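You operate a simulated robot arm through the tools that you are given. There is no shell and no other tool. Be economical: measure what you need, move in short steps, check, and stop when the job is done.

Carry out the task below with a simulated robot arm. There is one attempt and no reset: what you move stays moved.

## Task
Put three of the reels from the yellow-legged table on the top of the small grey table. Stack the blue block marked "3" from the yellow-legged table on top of the blue block marked "2". Put the small red box on the yellow-legged table away on the middle belt. Fetch the yellow card and set it in the red crate. Put the grey card on the white bench away on the top of the small grey table. Pull the filter drawer open. Do these in any order.

It is judged by the outcome, as a careful person would: the job done as asked, and still so three seconds after it is handed in. It fails if anything else is knocked over, pushed out of place, dropped, spilled or broken.

## Robot
A 7-joint arm with a vacuum gripper on a trunk, on a base that drives. Base frame: it is fixed to the floor where the robot stands at the start and does not move with it; the origin is under the middle of the robot, x ahead of it, y to its left, z up; the surface under the hand at the start is at about z = 0.82. Units: m, degrees, N and s.
Its first joint turns from -149.0 to 149.0 degrees. Places, roughly: blue block [1, -0.25, 0.75]; filter drawer [-12.4, 0.9, 1]; grey card [-0.75, -2.75, 0.75]; middle belt [-8.7, 1.3, 0.8]; red crate [0.5, 2.25, 0.25]; reel [0.5, 0, 0.75]; small red box [1, -0.5, 0.75]; top of the small grey table [-0.1, -2.5, 0.8]; yellow card [0, -2.5, 0.75]. Payload 1.06 kg.
Tool frame: the origin (TCP) lies in the middle of the cups' lips, and z points out of the cups. The gripper has 1 cup of 0.024 m across, covering 0.024 by 0.024 m (tool x, y); the bellows give 0.008 m. With the vacuum on, a cup seals on a smooth face that it is pressed against (1 to 4 N); it does not hold porous or soft things. The pull reaches 23 N.
Orientation is that of the tool frame in the base frame, as a unit quaternion [w, x, y, z]. With the cups facing straight down, the tool's x points along the base's -x, its y along +y and its z along -z.

## Interface
- The arm moves only by the tool send_rows. Its argument "targets" is a list of rows, each an object of numbers (a shift or turn left out is 0, a gripper value left out holds the last): "ax", "ay", "az": the turn, a rotation vector about the base's x, y, z in units of 90 degrees (1.0 is 90 degrees); "dx", "dy", "dz": the shift along the base's x, y, z in units of 100 mm (1.0 is 100 mm); "suction": the vacuum: 1 switches it on, 0 off. In form: [{"ax": .., "ay": .., "az": .., "dx": .., "dy": .., "dz": .., "suction": ..}, ...]. A call has 1 to 20 rows; each row is the pose to reach, as a shift and turn from the pose commanded when the call began. A call with a number of a shift or a turn outside -1 to 1 is refused whole. Each row takes 0.2 s and may step no farther than 0.05 m and 8.6 degrees from the row before; otherwise, or with a gripper value out of range, the whole call is refused. A pose out of reach is approached as far as the arm can. The call stops where the force on the tool passes 40 N (or 10 N more than at its start, if that is more) or the arm is blocked; 0.2 s more then pass. The pull builds up within a second once a cup has sealed. Time passes only in rows, and 0.2 s behind the last, so rows that repeat a pose give it time. The reply holds the time, the measured pose of the TCP, the force on the tool along the base axes and the pull of the vacuum, in the units named above and with some noise, with the torque about the TCP (base axes, N m) and any sound that the robot's microphone picked up, and new pictures: "pictures" is both (left out), scene, wrist or none.
- Cameras (640 x 400 px; columns grow to the right, rows downward): "scene" is now at [0.0271, 0.1328, 1.5879]; the picture's right is [-0.44, -0.90, 0.00], its down [-0.62, 0.30, -0.72] and it looks along [0.65, -0.32, -0.69] (base axes); focal length 284 px, centre (320, 200). "wrist" rides on the gripper at [0.078, 0.019, -0.096] in the tool frame; the picture's right is [-0.24, 0.97, 0.00], its down [-0.71, -0.17, -0.69] and it looks along [-0.67, -0.16, 0.73] (tool axes); focal length 243 px, centre (320, 200). There is no depth. A picture from a camera that has moved, and an enlarged one, comes with that camera's place and axes in the base frame and with its lens.
- lift_body(by): slides the trunk up (or, below 0, down) by that many m; the arm and the scene camera ride with it, the base frame stays. It gives what a move gives, with no picture.
- drive_base(legs): drives the robot by 1 to 6 legs, each [ahead, turn to the left] in m and degrees, along the robot's own axes; the way and the turn of a leg run together, so that a leg with both is an arc; at most 1.5 m and 180 degrees a leg. The arm and the cameras ride along, it lands a little off, and it stops where it bumps. It gives what a move gives, and a new picture of the scene camera.
- aim_head(pan, tilt): turns the head with the scene camera to pan (to the left, within 155 degrees either way) and tilt (down, from -29 to 69), counted from straight ahead of the robot. It gives what a move gives, and a new picture of the scene camera.
- zoom(camera, box): a new picture of the part [left, top, right, bottom] of that camera's present view, enlarged. It takes no simulated time.
- hand_in(): hands the job in; it is judged then, once.

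Go step by step. Nothing tells you exact positions but the pictures and the camera data: compare them with the known pose of the tool, close in by small moves and look again before you grip or let go. The budget is 217 turns and 260 pictures, counting those below and the enlarged ones. Unless the task says otherwise, let go and move clear before handing in.

The tools are called after "Emit:" as a command line: name --argument value ..., lists and objects as JSON in quotes. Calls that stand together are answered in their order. send_rows: Moves the arm, as the interface text tells. Its arguments: {"type":"object","properties":{"targets":{"type":"array","items":{"type":"object","properties":{"ax":{"type":"number"},"ay":{"type":"number"},"az":{"type":"number"},"dx":{"type":"number"},"dy":{"type":"number"},"dz":{"type":"number"},"suction":{"type":"number"}}}},"pictures":{"type":"string","enum":["both","scene","wrist","none"]}},"required":["targets"]} The other tools are called the same way: lift_body (by) slides the trunk up or down; drive_base (legs) drives the base; aim_head (pan, tilt) turns the head that bears the scene camera; zoom (camera, box) takes an enlarged picture of a part of a camera's view; hand_in () hands the job in.

At the start:

```text
time_s: 0.0
tcp_pos: [0.7561, -0.1635, 1.0956]
tcp_rot: [0.0, 0.0, 1.0, 0.0]
ft_force: [0.9, -0.3, -0.4]
torque: [0.0, -0.03, -0.01]
pull: 0.0
trunk travel left (down, up): [-0.65, 0.06]
robot x, y, heading: [-0.0, 0.0005, -0.1]
head pan, tilt: [-26.0, 43.8]
```

scene: 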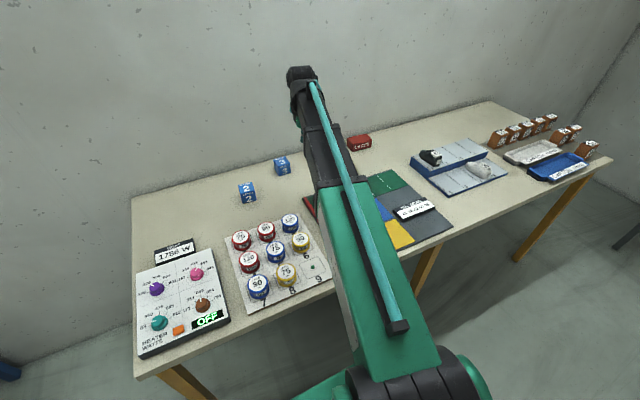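
wrist: 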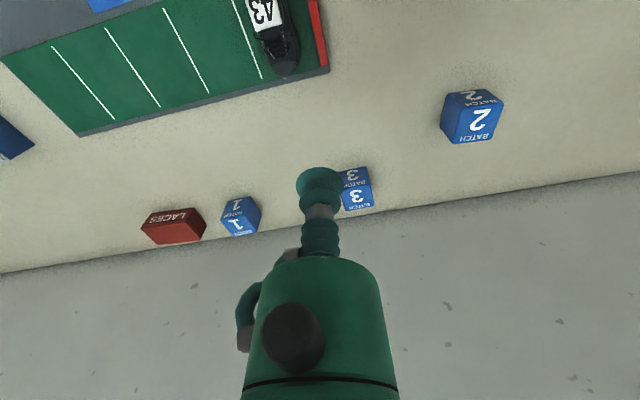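

I see the yellow-legged table ahead with the blue blocks, a tray of reels, and a red box. I'll enlarge the pictures before moving.

Emit:
zoom --camera "scene" --box '[220, 130, 420, 320]'

Emit:
aim_head --pan -90 --tilt 30

Emit:
aim_head --pan 90 --tilt 30

Emit:
aim_head --pan 150 --tilt 10

```text
2.11 times, centred on (320, 225) of scene
camera zoom: at [0.0271, 0.1328, 1.5879], right [-0.44, -0.9, 0.0], down [-0.62, 0.3, -0.72], along [0.65, -0.32, -0.69], focal length 598 px, centre (320, 147)
```

zoom: 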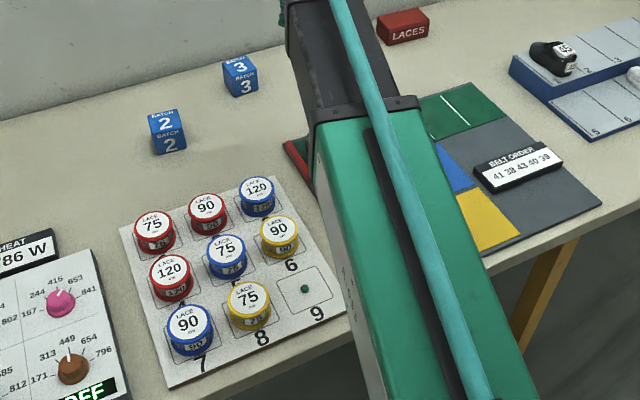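

```text
time_s: 1.3
tcp_pos: [0.7571, -0.1639, 1.0949]
tcp_rot: [0.0, 0.001, 1.0, 0.0]
ft_force: [-0.4, 0.2, -0.1]
torque: [-0.01, 0.02, -0.01]
pull: 0.0
trunk travel left (down, up): [-0.65, 0.06]
robot x, y, heading: [0.002, 0.0018, 0.1]
head pan, tilt: [-90.0, 30.0]
camera scene: at [-0.0468, 0.0784, 1.6088], right [-1.0, 0.0, 0.0], down [0.0, 0.5, -0.87], along [0.0, -0.87, -0.5], focal length 284 px, centre (320, 200)
```

scene: 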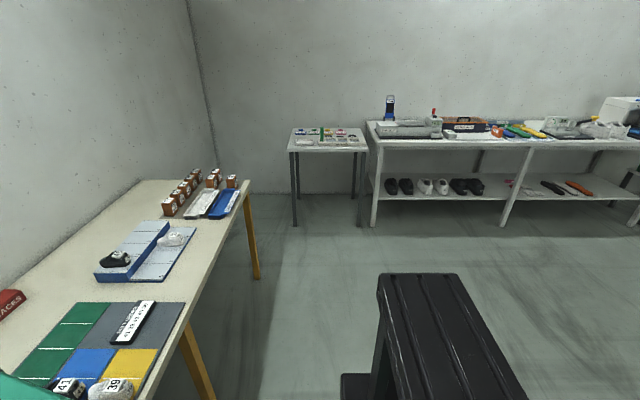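

```text
time_s: 4.0
tcp_pos: [0.7567, -0.1633, 1.0957]
tcp_rot: [-0.001, 0.001, 1.0, 0.001]
ft_force: [-0.2, 0.0, 0.4]
torque: [0.0, -0.02, 0.01]
pull: 0.1
trunk travel left (down, up): [-0.65, 0.06]
robot x, y, heading: [0.0011, 0.0024, 0.1]
head pan, tilt: [90.0, 30.0]
camera scene: at [-0.0468, 0.2593, 1.6088], right [1.0, 0.0, 0.0], down [0.0, -0.5, -0.87], along [0.0, 0.87, -0.5], focal length 284 px, centre (320, 200)
```

scene: 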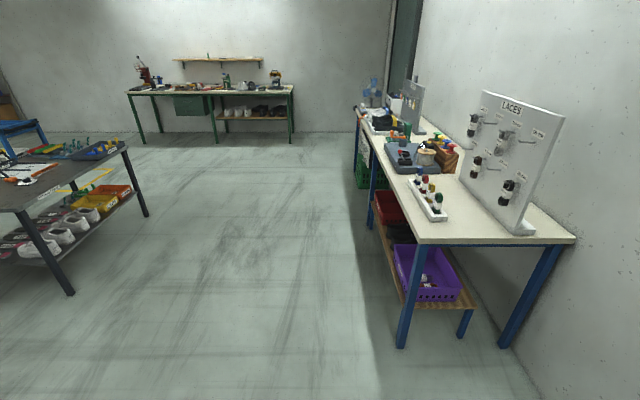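

```text
time_s: 5.3
tcp_pos: [0.757, -0.163, 1.0954]
tcp_rot: [0.001, 0.0, 1.0, 0.0]
ft_force: [-0.1, 0.2, -0.1]
torque: [0.0, 0.01, 0.01]
pull: 0.0
trunk travel left (down, up): [-0.65, 0.06]
robot x, y, heading: [0.0013, -0.0, -0.2]
head pan, tilt: [150.0, 10.0]
camera scene: at [-0.1273, 0.2154, 1.6412], right [0.5, 0.87, 0.0], down [0.15, -0.09, -0.98], along [-0.85, 0.49, -0.17], focal length 284 px, centre (320, 200)
```

scene: 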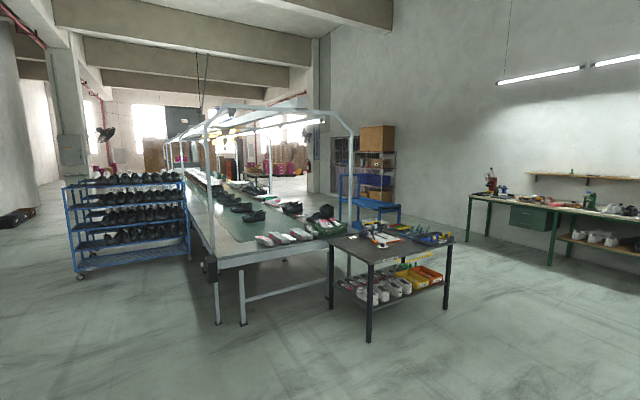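

Block 3 is at about (0.99, -0.16), just beyond reach, and block 2 is near (0.89, 0.02). I'll creep 7 cm ahead and look again.

Emit:
drive_base --legs '[[0.07, 0]]'

Emit:
aim_head --pan -5 --tilt 42

```text
time_s: 6.3
tcp_pos: [0.8288, -0.164, 1.0938]
tcp_rot: [-0.001, 0.0, 1.0, 0.001]
ft_force: [-0.6, -0.2, -0.5]
torque: [0.01, 0.03, 0.02]
pull: 0.0
trunk travel left (down, up): [-0.65, 0.06]
robot x, y, heading: [0.0676, -0.0023, -0.1]
head pan, tilt: [150.0, 10.0]
camera scene: at [-0.0563, 0.2153, 1.6413], right [0.5, 0.87, 0.0], down [0.15, -0.09, -0.98], along [-0.85, 0.49, -0.17], focal length 284 px, centre (320, 200)
```

scene: 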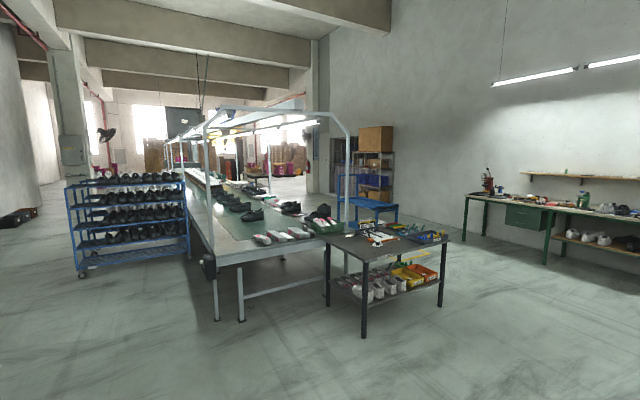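

```text
time_s: 8.7
tcp_pos: [0.8269, -0.1645, 1.0947]
tcp_rot: [-0.001, 0.0, 1.0, 0.0]
ft_force: [0.0, 0.5, 0.3]
torque: [0.01, -0.01, -0.02]
pull: 0.1
trunk travel left (down, up): [-0.65, 0.06]
robot x, y, heading: [0.0706, -0.0012, 0.2]
head pan, tilt: [-5.0, 42.0]
camera scene: at [0.1059, 0.1616, 1.5906], right [-0.09, -1.0, 0.0], down [-0.67, 0.06, -0.74], along [0.74, -0.06, -0.67], focal length 284 px, centre (320, 200)
```

scene: 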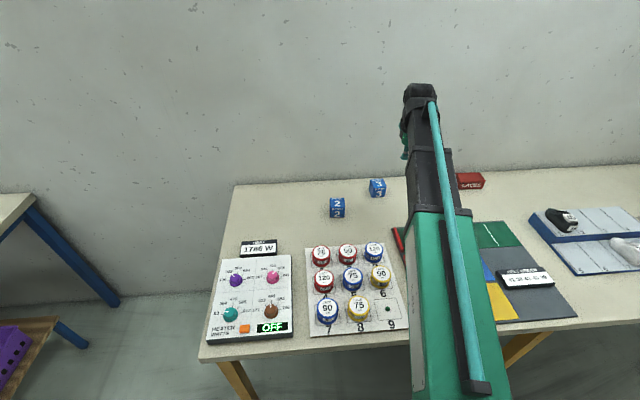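

The blocks are now in view, with the reels to their near side. I'll zoom to locate the tops accurately.

Emit:
zoom --camera "scene" --box '[310, 165, 410, 227]'

Emit:
zoom --camera "wrist" --box '[0, 0, 640, 400]'

```text
6.40 times, centred on (360, 196) of scene
camera zoom: at [0.1059, 0.1616, 1.5906], right [-0.09, -1.0, 0.0], down [-0.67, 0.06, -0.74], along [0.74, -0.06, -0.67], focal length 1816 px, centre (64, 226)
```

zoom: 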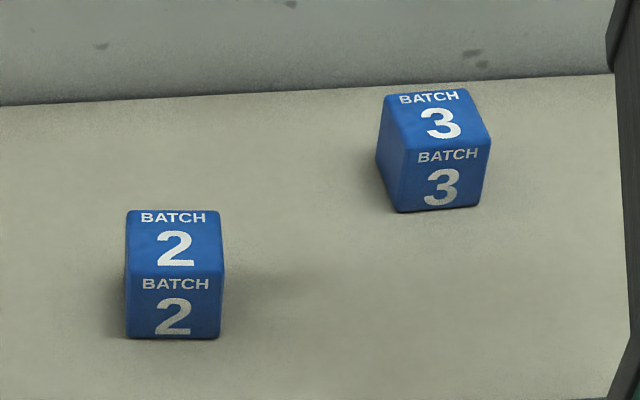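

```text
1.00 times, centred on (320, 200) of wrist (not enlarged: the box is as wide or as high as the picture)
camera zoom: at [0.7483, -0.1437, 1.1911], right [0.23, 0.97, 0.0], down [0.71, -0.17, 0.69], along [0.67, -0.16, -0.73], focal length 243 px, centre (320, 200)
```

zoom: 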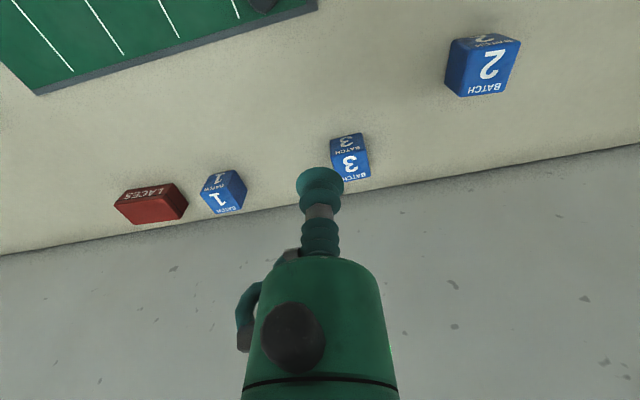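

Triangulating both cameras: block tops are at z≈0.875, block 2 is at about (0.875, 0.032), and block 3 is at about (0.977, -0.147). I'll move above block 3.

Emit:
send_rows --targets '[{"dx": 0.33, "dy": 0.05, "dz": -0.3}, {"dx": 0.66, "dy": 0.1, "dz": -0.6}, {"dx": 1.0, "dy": 0.17, "dz": -0.9}, {"dx": 1.0, "dy": 0.17, "dz": -1.0}]' --pictures "none"

Emit:
send_rows --targets '[{"dx": 0.25, "dy": 0.0, "dz": -0.3}, {"dx": 0.5, "dy": 0.0, "dz": -0.6}, {"dx": 0.5, "dy": 0.0, "dz": -0.75}]' --pictures "both"

```text
time_s: 9.7
tcp_pos: [0.9265, -0.1445, 0.9956]
tcp_rot: [0.0, 0.0, 1.0, 0.001]
ft_force: [0.2, 0.7, 0.4]
torque: [0.03, 0.0, 0.04]
pull: 0.1
trunk travel left (down, up): [-0.65, 0.06]
robot x, y, heading: [0.0678, 0.0009, 0.1]
head pan, tilt: [-5.0, 42.0]
```

```text
time_s: 10.5
tcp_pos: [0.9766, -0.1462, 0.9213]
tcp_rot: [0.0, -0.001, 1.0, 0.001]
ft_force: [0.0, 0.1, -0.5]
torque: [-0.04, -0.01, 0.03]
pull: 0.2
trunk travel left (down, up): [-0.65, 0.06]
robot x, y, heading: [0.0685, 0.0054, -0.2]
head pan, tilt: [-5.0, 42.0]
camera scene: at [0.1059, 0.1616, 1.5906], right [-0.09, -1.0, 0.0], down [-0.67, 0.06, -0.74], along [0.74, -0.06, -0.67], focal length 284 px, centre (320, 200)
camera wrist: at [0.8983, -0.1256, 1.0167], right [0.23, 0.97, 0.0], down [0.71, -0.17, 0.69], along [0.67, -0.16, -0.73], focal length 243 px, centre (320, 200)
```

scene: 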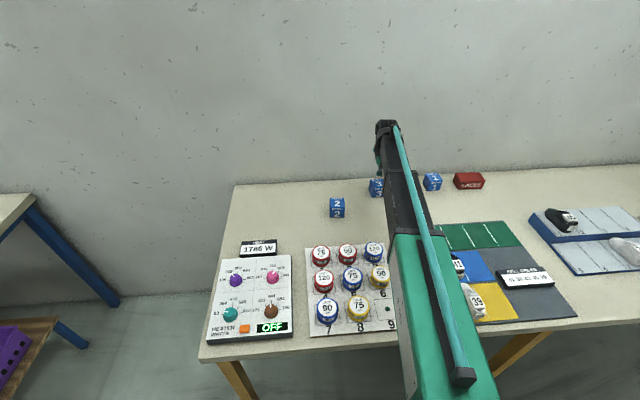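
wrist: 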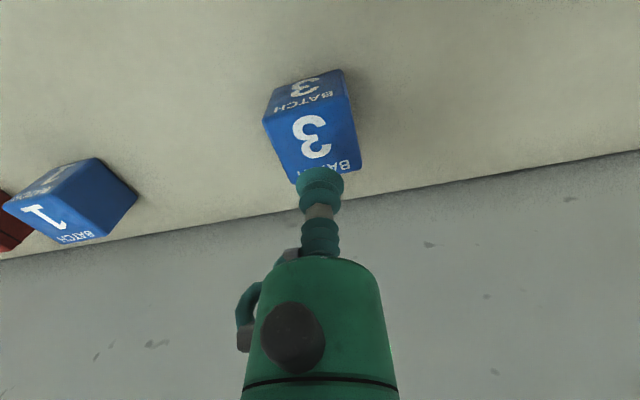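

The wrist view confirms block 3's centre at (0.978, -0.147), right under the cup. Descending with suction on.

Emit:
send_rows --targets '[{"dz": -0.25, "suction": 1}, {"dz": -0.4}, {"dz": -0.45}, {"dz": -0.48}, {"dz": -0.5}, {"dz": -0.5}, {"dz": -0.5}]' --pictures "none"

```text
time_s: 12.1
tcp_pos: [0.9756, -0.1461, 0.8721]
tcp_rot: [0.001, 0.0, 1.0, 0.0]
ft_force: [-0.2, -2.0, 15.4]
torque: [0.0, 0.0, -0.01]
pull: 22.9
trunk travel left (down, up): [-0.65, 0.06]
robot x, y, heading: [0.0685, 0.0001, -0.2]
head pan, tilt: [-5.0, 42.0]
```

Sealed at 22.9 N. Lifting and moving toward block 2.

Emit:
send_rows --targets '[{"dz": 0.2}, {"dz": 0.6}, {"dz": 0.95}, {"dx": -0.2, "dy": 0.35, "dz": 0.95}, {"dx": -0.4, "dy": 0.7, "dz": 0.95}, {"dx": -0.55, "dy": 1.0, "dz": 0.95}]' --pictures "none"

Emit:
send_rows --targets '[{"dx": -0.2, "dy": 0.35}, {"dx": -0.45, "dy": 0.6}, {"dx": -0.45, "dy": 0.78}, {"dx": -0.45, "dy": 0.78}]' --pictures "both"

```text
time_s: 13.5
tcp_pos: [0.9203, -0.0461, 0.9675]
tcp_rot: [0.0, 0.0, 1.0, 0.0]
ft_force: [1.1, 0.1, -1.2]
torque: [-0.01, 0.03, 0.0]
pull: 22.5
trunk travel left (down, up): [-0.65, 0.06]
robot x, y, heading: [0.0716, -0.0006, -0.0]
head pan, tilt: [-5.0, 42.0]
```

```text
time_s: 14.5
tcp_pos: [0.8777, 0.0336, 0.9661]
tcp_rot: [0.0, 0.0, 1.0, 0.0]
ft_force: [0.2, 0.1, -1.3]
torque: [0.02, 0.02, -0.01]
pull: 23.1
trunk travel left (down, up): [-0.65, 0.06]
robot x, y, heading: [0.0691, 0.0021, -0.2]
head pan, tilt: [-5.0, 42.0]
camera scene: at [0.106, 0.1617, 1.5905], right [-0.09, -1.0, 0.0], down [-0.67, 0.06, -0.74], along [0.74, -0.06, -0.67], focal length 284 px, centre (320, 200)
camera wrist: at [0.7995, 0.0526, 1.0622], right [0.23, 0.97, 0.0], down [0.71, -0.17, 0.69], along [0.67, -0.16, -0.73], focal length 243 px, centre (320, 200)
```

scene: 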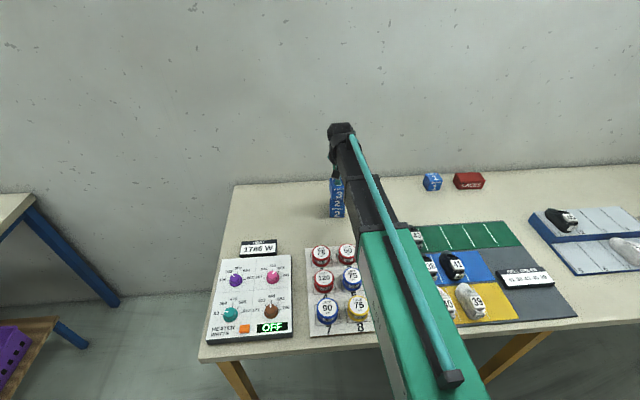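
wrist: 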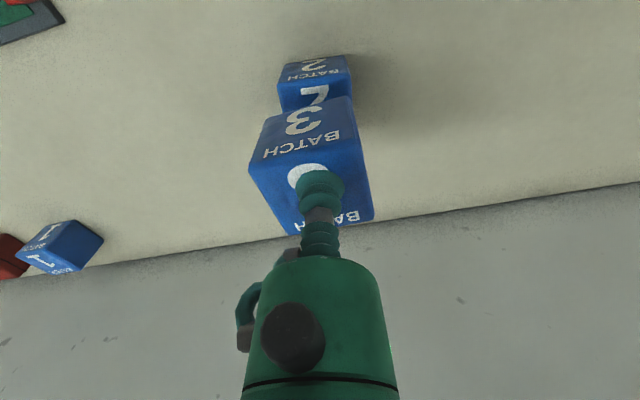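

The held block 3 hovers over block 2. I'll zoom to verify alignment.

Emit:
zoom --camera "scene" --box '[300, 165, 380, 225]'

Emit:
zoom --camera "wrist" --box '[240, 40, 400, 140]'

```text
6.67 times, centred on (340, 195) of scene
camera zoom: at [0.106, 0.1617, 1.5905], right [-0.09, -1.0, 0.0], down [-0.67, 0.06, -0.74], along [0.74, -0.06, -0.67], focal length 1892 px, centre (187, 233)
```

zoom: 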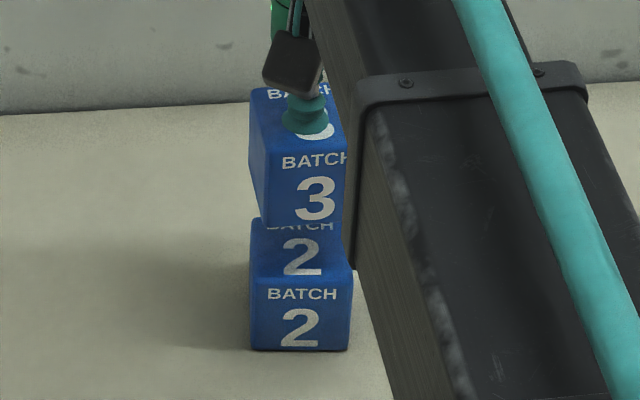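

```text
4.00 times, centred on (320, 90) of wrist
camera zoom: at [0.7995, 0.0526, 1.0622], right [0.23, 0.97, 0.0], down [0.71, -0.17, 0.69], along [0.67, -0.16, -0.73], focal length 970 px, centre (320, 640)
```

zoom: 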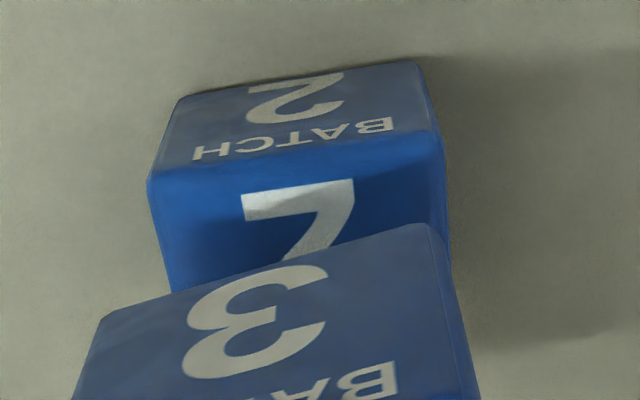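

The held block is turned about 6° and sits a few mm too far out relative to block 2. I'll correct that and lower close.

Emit:
send_rows --targets '[{"dx": -0.06, "dy": 0.02, "az": -0.06}, {"dx": -0.06, "dy": 0.02, "az": -0.06, "dz": -0.2}, {"dx": -0.06, "dy": 0.02, "az": -0.06, "dz": -0.28}, {"dx": -0.06, "dy": 0.02, "az": -0.06, "dz": -0.28}]' --pictures "none"

Emit:
zoom --camera "scene" --box '[300, 165, 380, 225]'

Emit:
zoom --camera "wrist" --box '[220, 40, 380, 140]'

```text
time_s: 15.5
tcp_pos: [0.8712, 0.0343, 0.9379]
tcp_rot: [0.0, 0.048, 0.999, 0.0]
ft_force: [-0.2, -0.7, -0.4]
torque: [-0.01, 0.0, 0.01]
pull: 22.8
trunk travel left (down, up): [-0.65, 0.06]
robot x, y, heading: [0.0695, -0.0007, -0.0]
head pan, tilt: [-5.0, 42.0]
```

```text
6.67 times, centred on (340, 195) of scene
camera zoom: at [0.1059, 0.1616, 1.5905], right [-0.09, -1.0, 0.0], down [-0.67, 0.06, -0.74], along [0.74, -0.06, -0.67], focal length 1892 px, centre (187, 233)
```

zoom: 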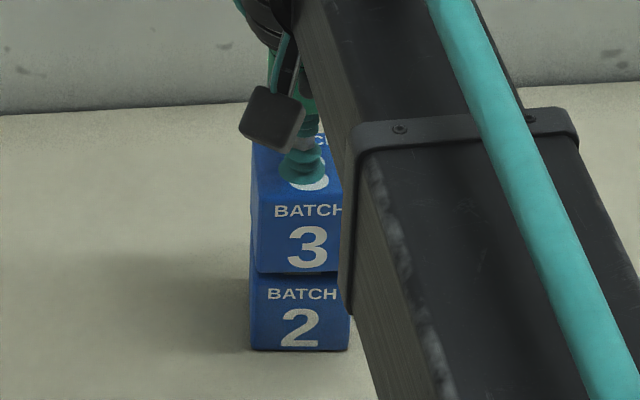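

```text
4.00 times, centred on (300, 90) of wrist
camera zoom: at [0.7953, 0.0614, 1.0339], right [0.33, 0.95, 0.0], down [0.69, -0.24, 0.69], along [0.65, -0.22, -0.73], focal length 970 px, centre (400, 640)
```

zoom: 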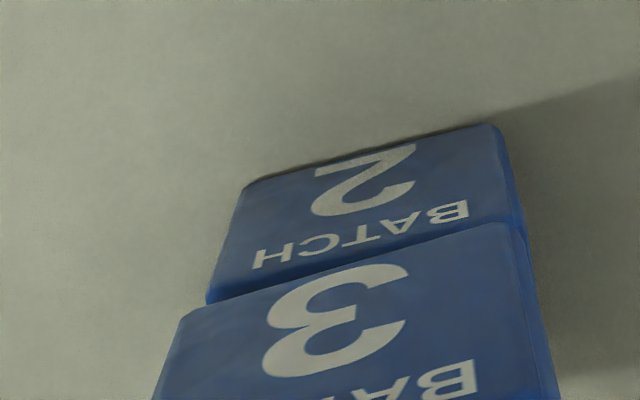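

Alignment looks good to within 2–3 mm. Lowering gently to contact.

Emit:
send_rows --targets '[{"dy": 0.02, "dz": -0.03}, {"dy": 0.02, "dz": -0.05}, {"dy": 0.02, "dz": -0.05}]' --pictures "none"

```text
time_s: 16.3
tcp_pos: [0.8704, 0.0361, 0.933]
tcp_rot: [-0.001, 0.047, 0.999, 0.0]
ft_force: [-0.2, -0.3, -0.1]
torque: [-0.02, 0.02, 0.01]
pull: 22.8
trunk travel left (down, up): [-0.65, 0.06]
robot x, y, heading: [0.0709, -0.0054, 0.1]
head pan, tilt: [-5.0, 42.0]
```

Emit:
send_rows --targets '[{"dz": -0.02}, {"dz": -0.04}, {"dz": -0.04}]' --pictures "none"

```text
time_s: 17.1
tcp_pos: [0.8698, 0.0354, 0.9294]
tcp_rot: [0.0, 0.047, 0.999, 0.001]
ft_force: [2.2, 0.7, 11.2]
torque: [0.0, -0.02, 0.0]
pull: 23.0
trunk travel left (down, up): [-0.65, 0.06]
robot x, y, heading: [0.0705, -0.0021, 0.0]
head pan, tilt: [-5.0, 42.0]
```

Contact is felt (11 N). I'll release, lift away straight up, and check.

Emit:
send_rows --targets '[{"suction": 0}, {"dz": 0}, {"dz": 0}, {"dz": 0}, {"dz": 0.1}, {"dz": 0.5}, {"dz": 1.0}]' --pictures "both"

```text
time_s: 18.7
tcp_pos: [0.8701, 0.0363, 1.0287]
tcp_rot: [0.0, 0.048, 0.999, 0.0]
ft_force: [-1.1, 0.0, -0.3]
torque: [0.02, -0.05, 0.03]
pull: 0.1
trunk travel left (down, up): [-0.65, 0.06]
robot x, y, heading: [0.0716, 0.0007, -0.1]
head pan, tilt: [-5.0, 42.0]
camera scene: at [0.1056, 0.1616, 1.5905], right [-0.09, -1.0, 0.0], down [-0.67, 0.06, -0.74], along [0.74, -0.06, -0.67], focal length 284 px, centre (320, 200)
camera wrist: at [0.7943, 0.0631, 1.1242], right [0.33, 0.95, 0.0], down [0.69, -0.24, 0.69], along [0.65, -0.22, -0.73], focal length 243 px, centre (320, 200)
```

scene: 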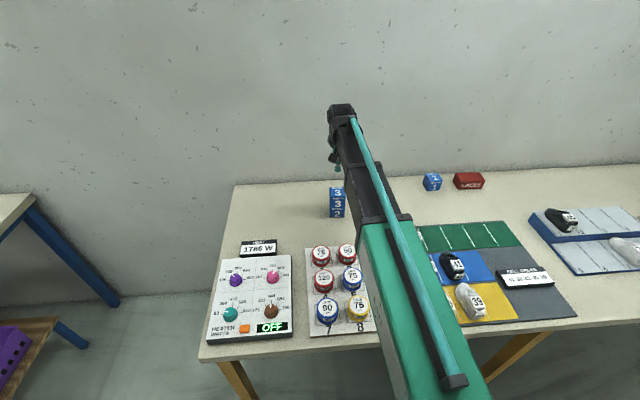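
wrist: 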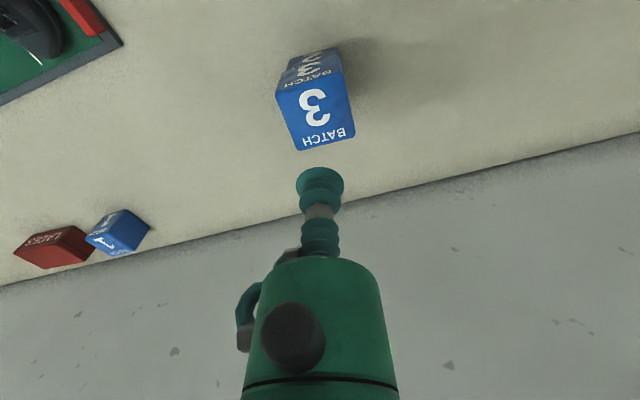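

Block 3 stands on block 2. Next I go for the reels, starting with the blue 120 at about (0.657, -0.055), and take a closer look from above.

Emit:
send_rows --targets '[{"dx": -0.4, "dz": 0.1}, {"dx": -0.7, "dy": -0.2, "dz": 0.1, "az": 0.06}, {"dx": -1.0, "dy": -0.4, "dz": 0.1, "az": 0.06}]' --pictures "none"

Emit:
send_rows --targets '[{"dx": -0.4, "dy": -0.2, "dz": -0.1}, {"dx": -0.7, "dy": -0.4, "dz": -0.4}, {"dx": -1.0, "dy": -0.5, "dz": -0.8}, {"dx": -1.0, "dy": -0.5, "dz": -0.8}]' --pictures "wrist"

Emit:
zoom --camera "scene" --box '[300, 225, 420, 335]'

```text
time_s: 19.5
tcp_pos: [0.7695, -0.0014, 1.0388]
tcp_rot: [0.001, -0.001, 1.0, 0.0]
ft_force: [-0.8, 0.1, 0.3]
torque: [-0.02, 0.03, -0.02]
pull: 0.1
trunk travel left (down, up): [-0.65, 0.06]
robot x, y, heading: [0.0725, -0.0005, -0.0]
head pan, tilt: [-5.0, 42.0]
```

```text
refused: row 3 steps farther than a row can; nothing moved
```

```text
3.64 times, centred on (360, 280) of scene
camera zoom: at [0.1057, 0.1613, 1.5906], right [-0.09, -1.0, 0.0], down [-0.67, 0.06, -0.74], along [0.74, -0.06, -0.67], focal length 1032 px, centre (174, -91)
```

zoom: 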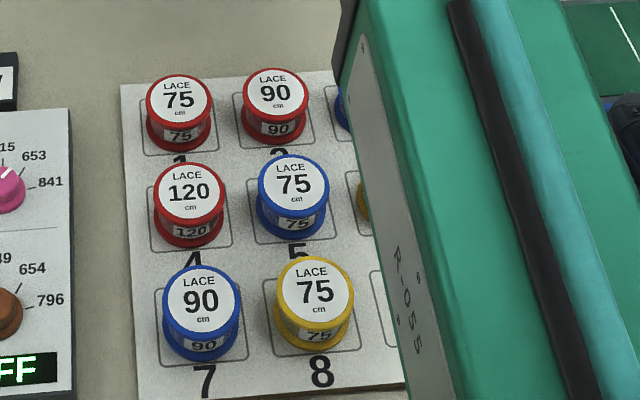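

The row 1–3 reels lie at x≈0.66. Moving over the blue 120 with shorter steps.

Emit:
send_rows --targets '[{"dx": -0.4, "dy": -0.2, "dz": -0.1}, {"dx": -0.75, "dy": -0.4, "dz": -0.3}, {"dx": -1.0, "dy": -0.53, "dz": -0.6}, {"dx": -1.0, "dy": -0.53, "dz": -0.9}, {"dx": -1.0, "dy": -0.53, "dz": -0.9}]' --pictures "wrist"

```text
time_s: 20.7
tcp_pos: [0.6705, -0.054, 0.9487]
tcp_rot: [0.0, 0.0, 1.0, 0.001]
ft_force: [0.1, -0.3, 0.2]
torque: [-0.04, -0.03, 0.0]
pull: 0.1
trunk travel left (down, up): [-0.65, 0.06]
robot x, y, heading: [0.068, -0.0002, 0.2]
head pan, tilt: [-5.0, 42.0]
camera wrist: at [0.592, -0.0355, 1.0446], right [0.23, 0.97, 0.0], down [0.71, -0.17, 0.69], along [0.67, -0.16, -0.73], focal length 243 px, centre (320, 200)
```

wrist: 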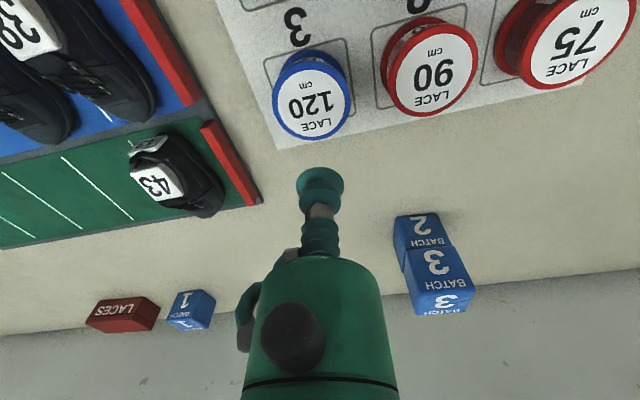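

The blue 120 reel's top is at about (0.657, -0.057, 0.868). Going down on it with suction.

Emit:
send_rows --targets '[{"dx": -0.14, "dy": -0.03, "dz": -0.3, "suction": 1}, {"dx": -0.14, "dy": -0.03, "dz": -0.6}, {"dx": -0.14, "dy": -0.03, "dz": -0.75}, {"dx": -0.14, "dy": -0.03, "dz": -0.8}, {"dx": -0.14, "dy": -0.03, "dz": -0.83}, {"dx": -0.14, "dy": -0.03, "dz": -0.83}, {"dx": -0.14, "dy": -0.03, "dz": -0.83}]' --pictures "none"

```text
time_s: 22.3
tcp_pos: [0.6562, -0.0593, 0.8651]
tcp_rot: [0.0, 0.0, 1.0, 0.0]
ft_force: [1.6, 0.4, 11.4]
torque: [0.0, -0.02, 0.01]
pull: 22.5
trunk travel left (down, up): [-0.65, 0.06]
robot x, y, heading: [0.0674, 0.0032, -0.2]
head pan, tilt: [-5.0, 42.0]
```

Sealed. Lifting straight up slowly in case it sits on a peg.

Emit:
send_rows --targets '[{"dz": 0.1}, {"dz": 0.3}, {"dz": 0.6}, {"dz": 1.0}]' --pictures "none"

Emit:
send_rows --targets '[{"dz": 0.4}, {"dz": 0.8}, {"dz": 1.0}]' --pictures "wrist"

```text
time_s: 23.3
tcp_pos: [0.6554, -0.0604, 0.9657]
tcp_rot: [0.0, 0.001, 1.0, 0.0]
ft_force: [1.0, 0.1, 0.1]
torque: [-0.01, -0.01, -0.03]
pull: 23.0
trunk travel left (down, up): [-0.65, 0.06]
robot x, y, heading: [0.0705, -0.0002, -0.3]
head pan, tilt: [-5.0, 42.0]
```

```text
time_s: 24.1
tcp_pos: [0.6542, -0.0593, 1.0675]
tcp_rot: [0.0, 0.0, 1.0, 0.0]
ft_force: [-0.5, 0.5, -1.1]
torque: [0.01, -0.02, -0.02]
pull: 22.6
trunk travel left (down, up): [-0.65, 0.06]
robot x, y, heading: [0.0682, -0.0012, 0.0]
head pan, tilt: [-5.0, 42.0]
camera wrist: at [0.5772, -0.0414, 1.1626], right [0.23, 0.97, 0.0], down [0.71, -0.17, 0.68], along [0.67, -0.16, -0.73], focal length 243 px, centre (320, 200)
```

wrist: 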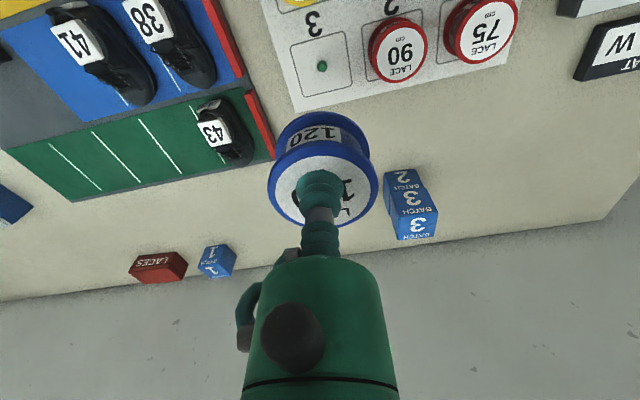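

The reel is held. I'll back off, turn right and drive toward the small grey table.

Emit:
drive_base --legs '[[-0.17, 0], [0, -90], [1.3, 0]]'

Emit:
aim_head --pan 15 --tilt 35

```text
time_s: 35.6
tcp_pos: [-0.1598, -1.8793, 1.0659]
tcp_rot: [0.0, 0.705, 0.709, 0.0]
ft_force: [-0.3, -0.3, -0.1]
torque: [0.03, 0.05, 0.01]
pull: 22.9
trunk travel left (down, up): [-0.65, 0.06]
robot x, y, heading: [-0.1013, -1.2949, -89.6]
head pan, tilt: [-5.0, 42.0]
camera scene: at [0.0589, -1.3319, 1.5905], right [-1.0, 0.08, 0.0], down [0.05, 0.67, -0.74], along [-0.06, -0.74, -0.67], focal length 284 px, centre (320, 200)
```

scene: 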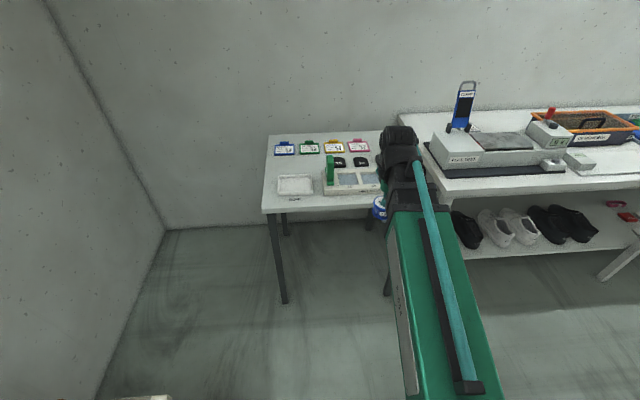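

```text
time_s: 36.4
tcp_pos: [-0.1586, -1.8805, 1.0652]
tcp_rot: [0.0, 0.705, 0.709, -0.001]
ft_force: [1.0, 0.2, -1.5]
torque: [-0.02, 0.01, -0.02]
pull: 22.7
trunk travel left (down, up): [-0.65, 0.06]
robot x, y, heading: [-0.1017, -1.2965, -89.6]
head pan, tilt: [15.0, 35.0]
camera scene: at [0.0889, -1.3333, 1.601], right [-0.96, -0.26, 0.0], down [-0.15, 0.55, -0.82], along [0.22, -0.79, -0.57], focal length 284 px, centre (320, 200)
```

scene: 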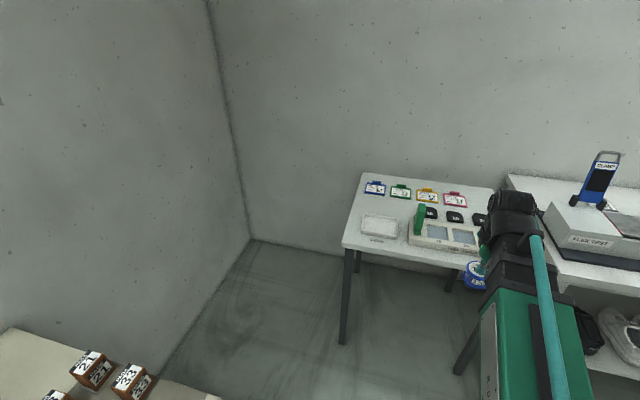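

Emit:
zoom --camera "scene" --box '[330, 160, 530, 285]'

Emit:
aim_head --pan -35 --tilt 35

Emit:
zoom --camera "wrist" --box '[0, 0, 640, 400]'

```text
3.20 times, centred on (430, 222) of scene
camera zoom: at [0.0889, -1.3333, 1.601], right [-0.96, -0.26, 0.0], down [-0.15, 0.55, -0.82], along [0.22, -0.79, -0.57], focal length 908 px, centre (-32, 128)
```

zoom: 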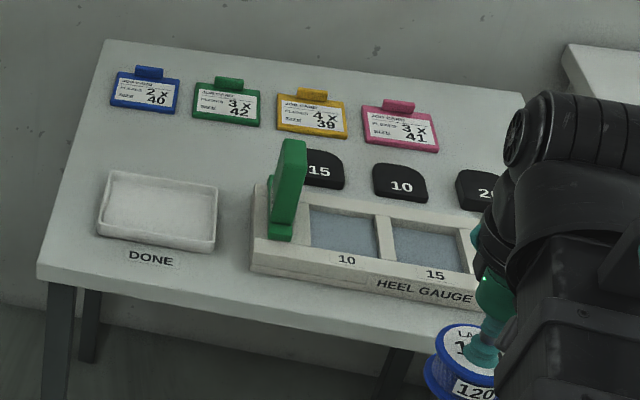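

```text
time_s: 37.6
tcp_pos: [-0.159, -1.8797, 1.0666]
tcp_rot: [0.0, 0.705, 0.709, 0.0]
ft_force: [0.2, -1.0, 0.6]
torque: [-0.06, 0.0, -0.01]
pull: 22.6
trunk travel left (down, up): [-0.65, 0.06]
robot x, y, heading: [-0.104, -1.2939, -89.6]
head pan, tilt: [-35.0, 35.0]
camera scene: at [0.0156, -1.3209, 1.601], right [-0.82, 0.57, 0.0], down [0.33, 0.47, -0.82], along [-0.46, -0.67, -0.57], focal length 284 px, centre (320, 200)
```

scene: 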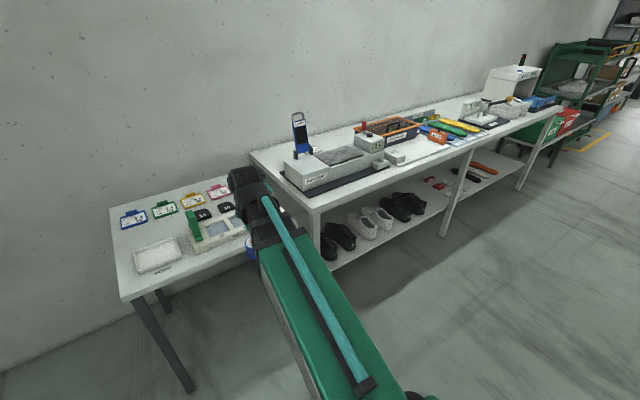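

```text
1.00 times, centred on (320, 200) of wrist (not enlarged: the box is as wide or as high as the picture)
camera zoom: at [-0.1409, -1.8008, 1.1621], right [0.97, -0.23, 0.0], down [-0.17, -0.71, 0.69], along [-0.16, -0.67, -0.73], focal length 243 px, centre (320, 200)
```

zoom: 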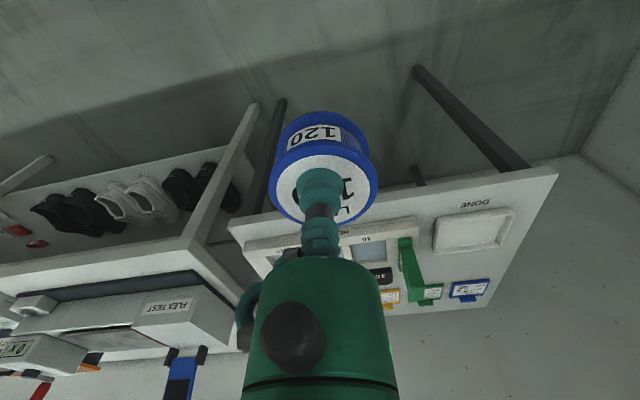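

The grey table's free band lies between the DONE tray and the job cards (y≈-2.475, x≈0.0–0.2). The yellow card (4x39) lies at about (-0.12, -2.615). I'll drive 0.4 m nearer and look.

Emit:
drive_base --legs '[[0.4, 0]]'

Emit:
aim_head --pan 10 --tilt 50

Emit:
zoom --camera "wrist" --box '[0, 0, 640, 400]'

```text
time_s: 40.1
tcp_pos: [-0.1519, -2.2785, 1.0662]
tcp_rot: [0.0, 0.703, 0.711, 0.0]
ft_force: [0.2, -0.2, 0.2]
torque: [0.02, -0.02, -0.01]
pull: 22.9
trunk travel left (down, up): [-0.65, 0.06]
robot x, y, heading: [-0.0974, -1.6949, -89.2]
head pan, tilt: [-35.0, 35.0]
camera scene: at [0.0194, -1.7194, 1.601], right [-0.83, 0.56, 0.0], down [0.32, 0.47, -0.82], along [-0.46, -0.68, -0.57], focal length 284 px, centre (320, 200)
```

scene: 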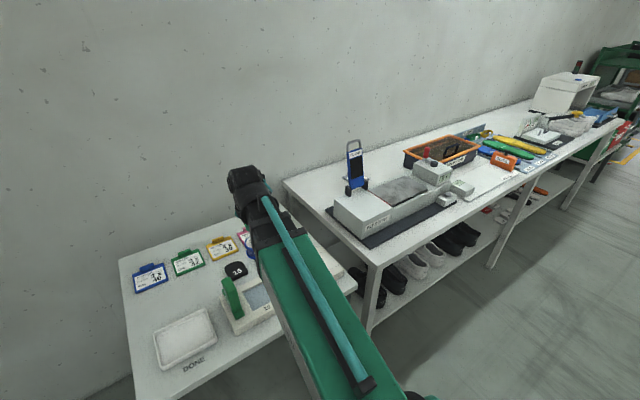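

```text
time_s: 41.2
tcp_pos: [-0.1536, -2.2784, 1.0678]
tcp_rot: [0.0, 0.703, 0.712, 0.001]
ft_force: [0.5, -0.3, 0.1]
torque: [-0.04, 0.01, -0.01]
pull: 22.9
trunk travel left (down, up): [-0.65, 0.06]
robot x, y, heading: [-0.0983, -1.6946, -89.5]
head pan, tilt: [10.0, 50.0]
camera scene: at [0.0832, -1.7217, 1.5793], right [-0.98, -0.18, 0.0], down [-0.14, 0.75, -0.64], along [0.12, -0.63, -0.77], focal length 284 px, centre (320, 200)
```

scene: 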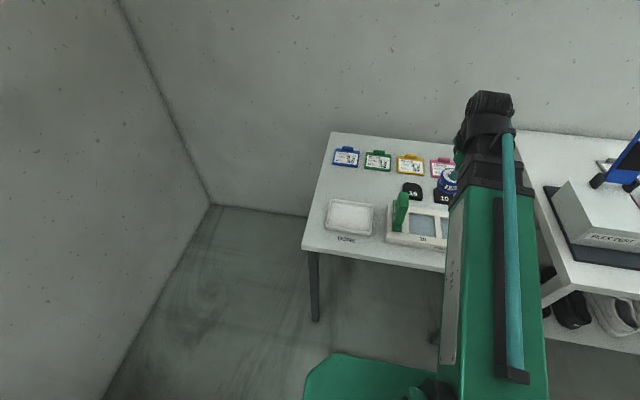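

```text
1.00 times, centred on (320, 200) of wrist (not enlarged: the box is as wide or as high as the picture)
camera zoom: at [-0.1347, -2.1995, 1.1621], right [0.97, -0.22, 0.0], down [-0.16, -0.71, 0.69], along [-0.15, -0.67, -0.73], focal length 243 px, centre (320, 200)
```

zoom: 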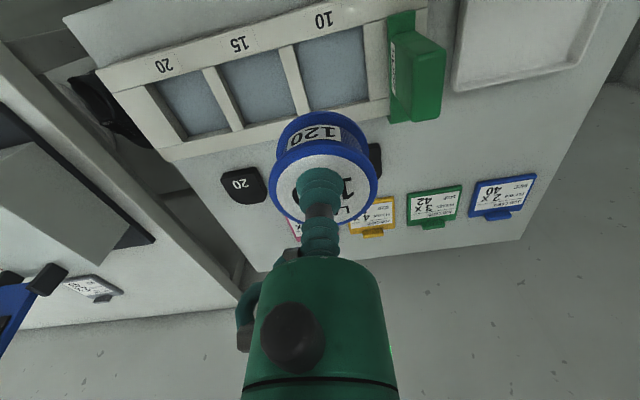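

The grey table surface is about z≈0.81, and the grey card shows on the white bench at left of the wrist view. I'll carry the reel to (0.03, -2.475).

Emit:
send_rows --targets '[{"dx": 0.3, "dy": -0.3}, {"dx": 0.6, "dy": -0.6}, {"dx": 0.92, "dy": -0.9}, {"dx": 0.92, "dy": -0.98}]' --pictures "none"

Emit:
send_rows --targets '[{"dx": 0.3, "dy": -0.3}, {"dx": 0.6, "dy": -0.6, "dz": -0.2}, {"dx": 0.92, "dy": -0.9, "dz": -0.4}, {"dx": 0.92, "dy": -0.98, "dz": -0.8}, {"dx": 0.92, "dy": -0.98, "dz": -1.0}]' --pictures "both"

```text
time_s: 42.2
tcp_pos: [-0.0615, -2.3756, 1.0655]
tcp_rot: [0.001, 0.703, 0.711, 0.0]
ft_force: [-0.2, -0.1, 0.3]
torque: [-0.02, 0.01, -0.01]
pull: 22.8
trunk travel left (down, up): [-0.65, 0.06]
robot x, y, heading: [-0.0994, -1.695, -89.3]
head pan, tilt: [10.0, 50.0]
```

```text
time_s: 43.4
tcp_pos: [0.0309, -2.4751, 0.9678]
tcp_rot: [0.0, 0.702, 0.712, 0.001]
ft_force: [-0.4, -0.4, -0.1]
torque: [0.01, 0.02, 0.0]
pull: 22.6
trunk travel left (down, up): [-0.65, 0.06]
robot x, y, heading: [-0.0951, -1.6914, -89.4]
head pan, tilt: [10.0, 50.0]
camera scene: at [0.0832, -1.7218, 1.5793], right [-0.98, -0.19, 0.0], down [-0.14, 0.75, -0.64], along [0.12, -0.63, -0.77], focal length 284 px, centre (320, 200)
camera wrist: at [0.0489, -2.3963, 1.0632], right [0.97, -0.22, 0.0], down [-0.16, -0.71, 0.68], along [-0.15, -0.67, -0.73], focal length 243 px, centre (320, 200)
```

scene: 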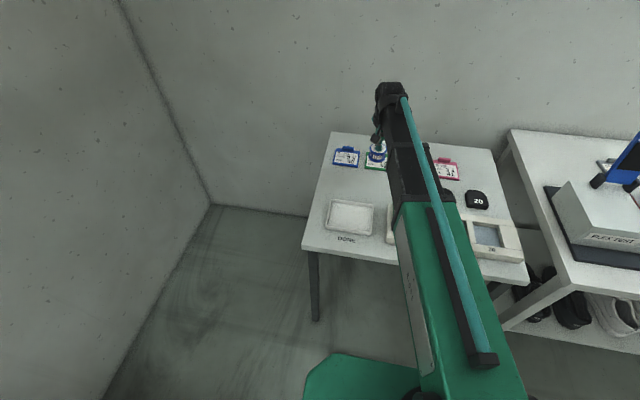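
wrist: 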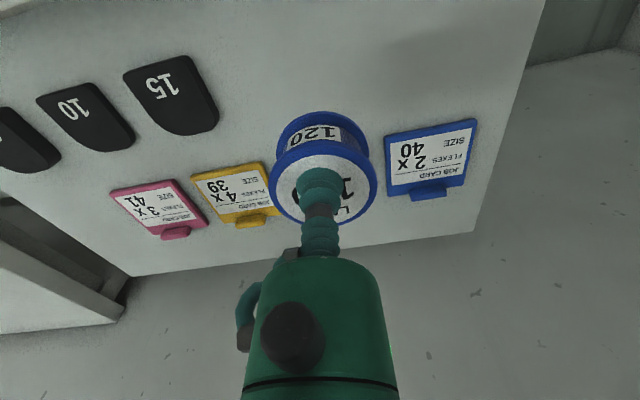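

The spot at (0.03, -2.465) is clear of cards and gauge blocks. Lowering to feel for the surface.

Emit:
send_rows --targets '[{"dy": 0.1, "dz": -0.4}, {"dy": 0.1, "dz": -0.8}, {"dy": 0.1, "dz": -1.0}, {"dy": 0.1, "dz": -1.0}]' --pictures "wrist"

```text
time_s: 44.4
tcp_pos: [0.0316, -2.4649, 0.8664]
tcp_rot: [0.0, 0.703, 0.711, 0.0]
ft_force: [-0.1, 0.2, 0.1]
torque: [0.0, 0.0, 0.01]
pull: 22.8
trunk travel left (down, up): [-0.65, 0.06]
robot x, y, heading: [-0.1007, -1.6957, -89.4]
head pan, tilt: [10.0, 50.0]
camera wrist: at [0.0488, -2.3856, 0.9618], right [0.97, -0.22, 0.0], down [-0.16, -0.71, 0.69], along [-0.15, -0.67, -0.73], focal length 243 px, centre (320, 200)
```

wrist: 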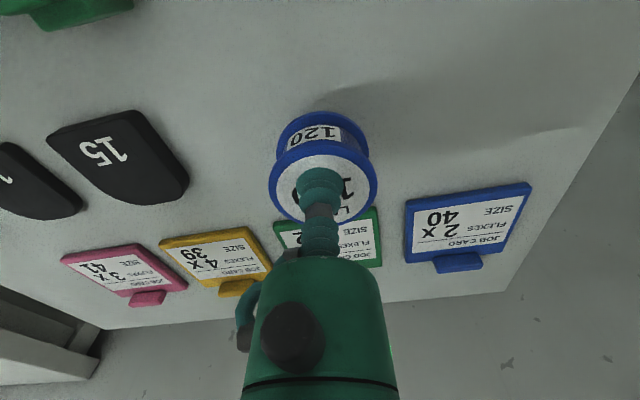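

Emit:
send_rows --targets '[{"dz": -0.05}, {"dz": -0.1}, {"dz": -0.1}]' --pictures "none"

```text
time_s: 45.2
tcp_pos: [0.0315, -2.4639, 0.8566]
tcp_rot: [0.0, 0.703, 0.711, 0.001]
ft_force: [-0.5, -0.1, -0.7]
torque: [-0.01, -0.01, 0.01]
pull: 22.8
trunk travel left (down, up): [-0.65, 0.06]
robot x, y, heading: [-0.0952, -1.6911, -89.4]
head pan, tilt: [10.0, 50.0]
```

Emit:
send_rows --targets '[{"dz": -0.03}, {"dz": -0.06}, {"dz": -0.06}]' --pictures "none"

```text
time_s: 46.0
tcp_pos: [0.0309, -2.4634, 0.851]
tcp_rot: [0.0, 0.703, 0.711, -0.001]
ft_force: [0.1, -0.4, -0.5]
torque: [-0.01, 0.0, -0.02]
pull: 22.7
trunk travel left (down, up): [-0.65, 0.06]
robot x, y, heading: [-0.0985, -1.6941, -89.4]
head pan, tilt: [10.0, 50.0]
```

Emit:
send_rows --targets '[{"dz": -0.03}, {"dz": -0.06}, {"dz": -0.06}]' --pictures "wrist"

```text
time_s: 46.8
tcp_pos: [0.0314, -2.4653, 0.8443]
tcp_rot: [0.0, 0.703, 0.712, 0.0]
ft_force: [0.9, 1.0, -1.3]
torque: [0.0, -0.03, 0.01]
pull: 22.8
trunk travel left (down, up): [-0.65, 0.06]
robot x, y, heading: [-0.0976, -1.693, -89.5]
head pan, tilt: [10.0, 50.0]
camera wrist: at [0.0494, -2.3852, 0.9398], right [0.97, -0.22, 0.0], down [-0.16, -0.71, 0.69], along [-0.15, -0.67, -0.73], focal length 243 px, centre (320, 200)
```

wrist: 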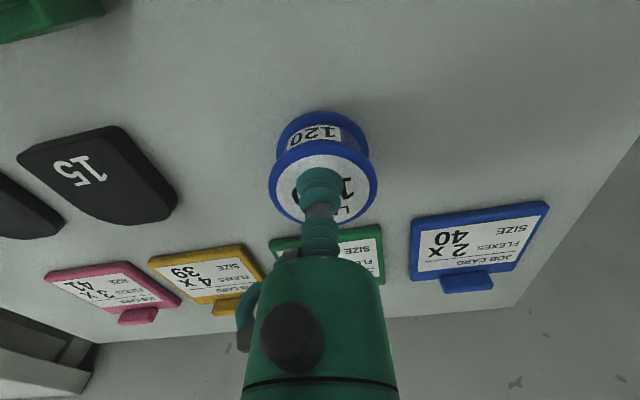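

Emit:
send_rows --targets '[{"dz": -0.03}, {"dz": -0.06}, {"dz": -0.06}]' --pictures "none"

Emit:
send_rows --targets '[{"dz": -0.02}, {"dz": -0.04}, {"dz": -0.04}]' --pictures "none"

```text
time_s: 47.6
tcp_pos: [0.0308, -2.4644, 0.8381]
tcp_rot: [0.0, 0.703, 0.711, 0.0]
ft_force: [-0.6, 0.0, 0.4]
torque: [-0.02, -0.01, 0.0]
pull: 22.5
trunk travel left (down, up): [-0.65, 0.06]
robot x, y, heading: [-0.0976, -1.6919, -89.4]
head pan, tilt: [10.0, 50.0]
```

```text
time_s: 48.4
tcp_pos: [0.0309, -2.4638, 0.8363]
tcp_rot: [0.001, 0.703, 0.711, -0.001]
ft_force: [-1.9, -5.2, 16.3]
torque: [0.0, 0.02, -0.02]
pull: 22.7
trunk travel left (down, up): [-0.65, 0.06]
robot x, y, heading: [-0.0978, -1.6883, -89.1]
head pan, tilt: [10.0, 50.0]
```

Contact. Releasing the reel and lifting.

Emit:
send_rows --targets '[{"suction": 0}, {"dz": 0}, {"dz": 0}, {"dz": 0}, {"dz": 0.1}, {"dz": 0.5}, {"dz": 1.0}]' --pictures "none"

Emit:
send_rows --targets '[{"dx": -0.4}, {"dx": -0.8}, {"dx": -1.0, "dy": -0.2}, {"dx": -1.0, "dy": -0.5}]' --pictures "both"

```text
time_s: 50.0
tcp_pos: [0.0291, -2.464, 0.9347]
tcp_rot: [0.0, 0.702, 0.712, 0.0]
ft_force: [0.2, -0.2, 1.1]
torque: [0.01, -0.01, 0.0]
pull: 0.0
trunk travel left (down, up): [-0.65, 0.06]
robot x, y, heading: [-0.0989, -1.6921, -89.3]
head pan, tilt: [10.0, 50.0]
```

```text
time_s: 51.0
tcp_pos: [-0.0697, -2.5144, 0.9337]
tcp_rot: [-0.001, 0.703, 0.711, 0.001]
ft_force: [-0.6, 0.3, 0.4]
torque: [0.01, -0.03, 0.03]
pull: 0.0
trunk travel left (down, up): [-0.65, 0.06]
robot x, y, heading: [-0.1046, -1.6922, -89.3]
head pan, tilt: [10.0, 50.0]
camera scene: at [0.0833, -1.7221, 1.5793], right [-0.98, -0.19, 0.0], down [-0.14, 0.75, -0.64], along [0.12, -0.63, -0.77], focal length 284 px, centre (320, 200)
camera wrist: at [-0.0517, -2.4359, 1.0302], right [0.97, -0.22, 0.0], down [-0.16, -0.71, 0.68], along [-0.15, -0.67, -0.73], focal length 243 px, centre (320, 200)
```

scene: 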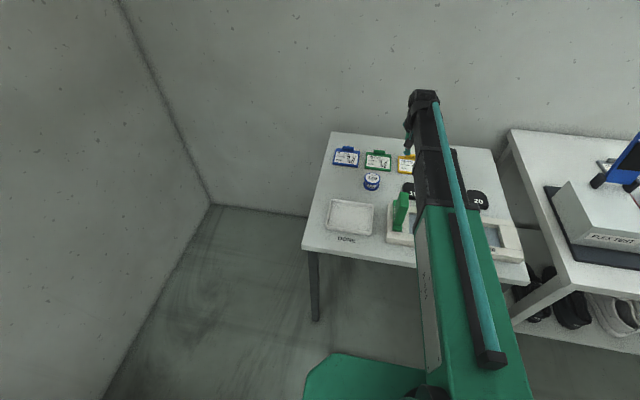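
wrist: 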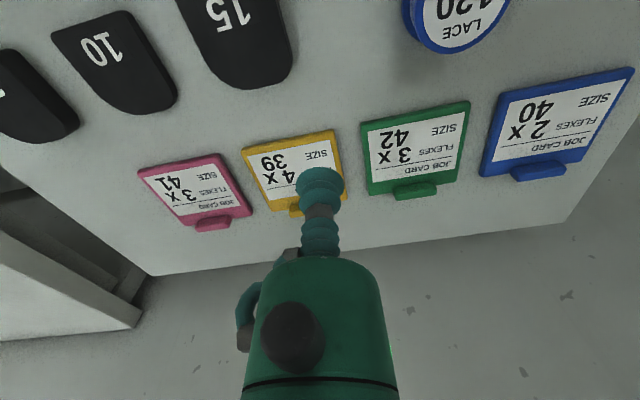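

Reel 1 stands well. The yellow card's centre is at about (-0.116, -2.588); I'll move over it and descend with suction.

Emit:
send_rows --targets '[{"dx": -0.3, "dy": -0.4, "dz": -0.1}, {"dx": -0.47, "dy": -0.74, "dz": -0.3}, {"dx": -0.47, "dy": -0.74, "dz": -0.7}, {"dx": -0.47, "dy": -0.74, "dz": -1.0}]' --pictures "wrist"

```text
refused: row 1 steps farther than a row can; nothing moved
```

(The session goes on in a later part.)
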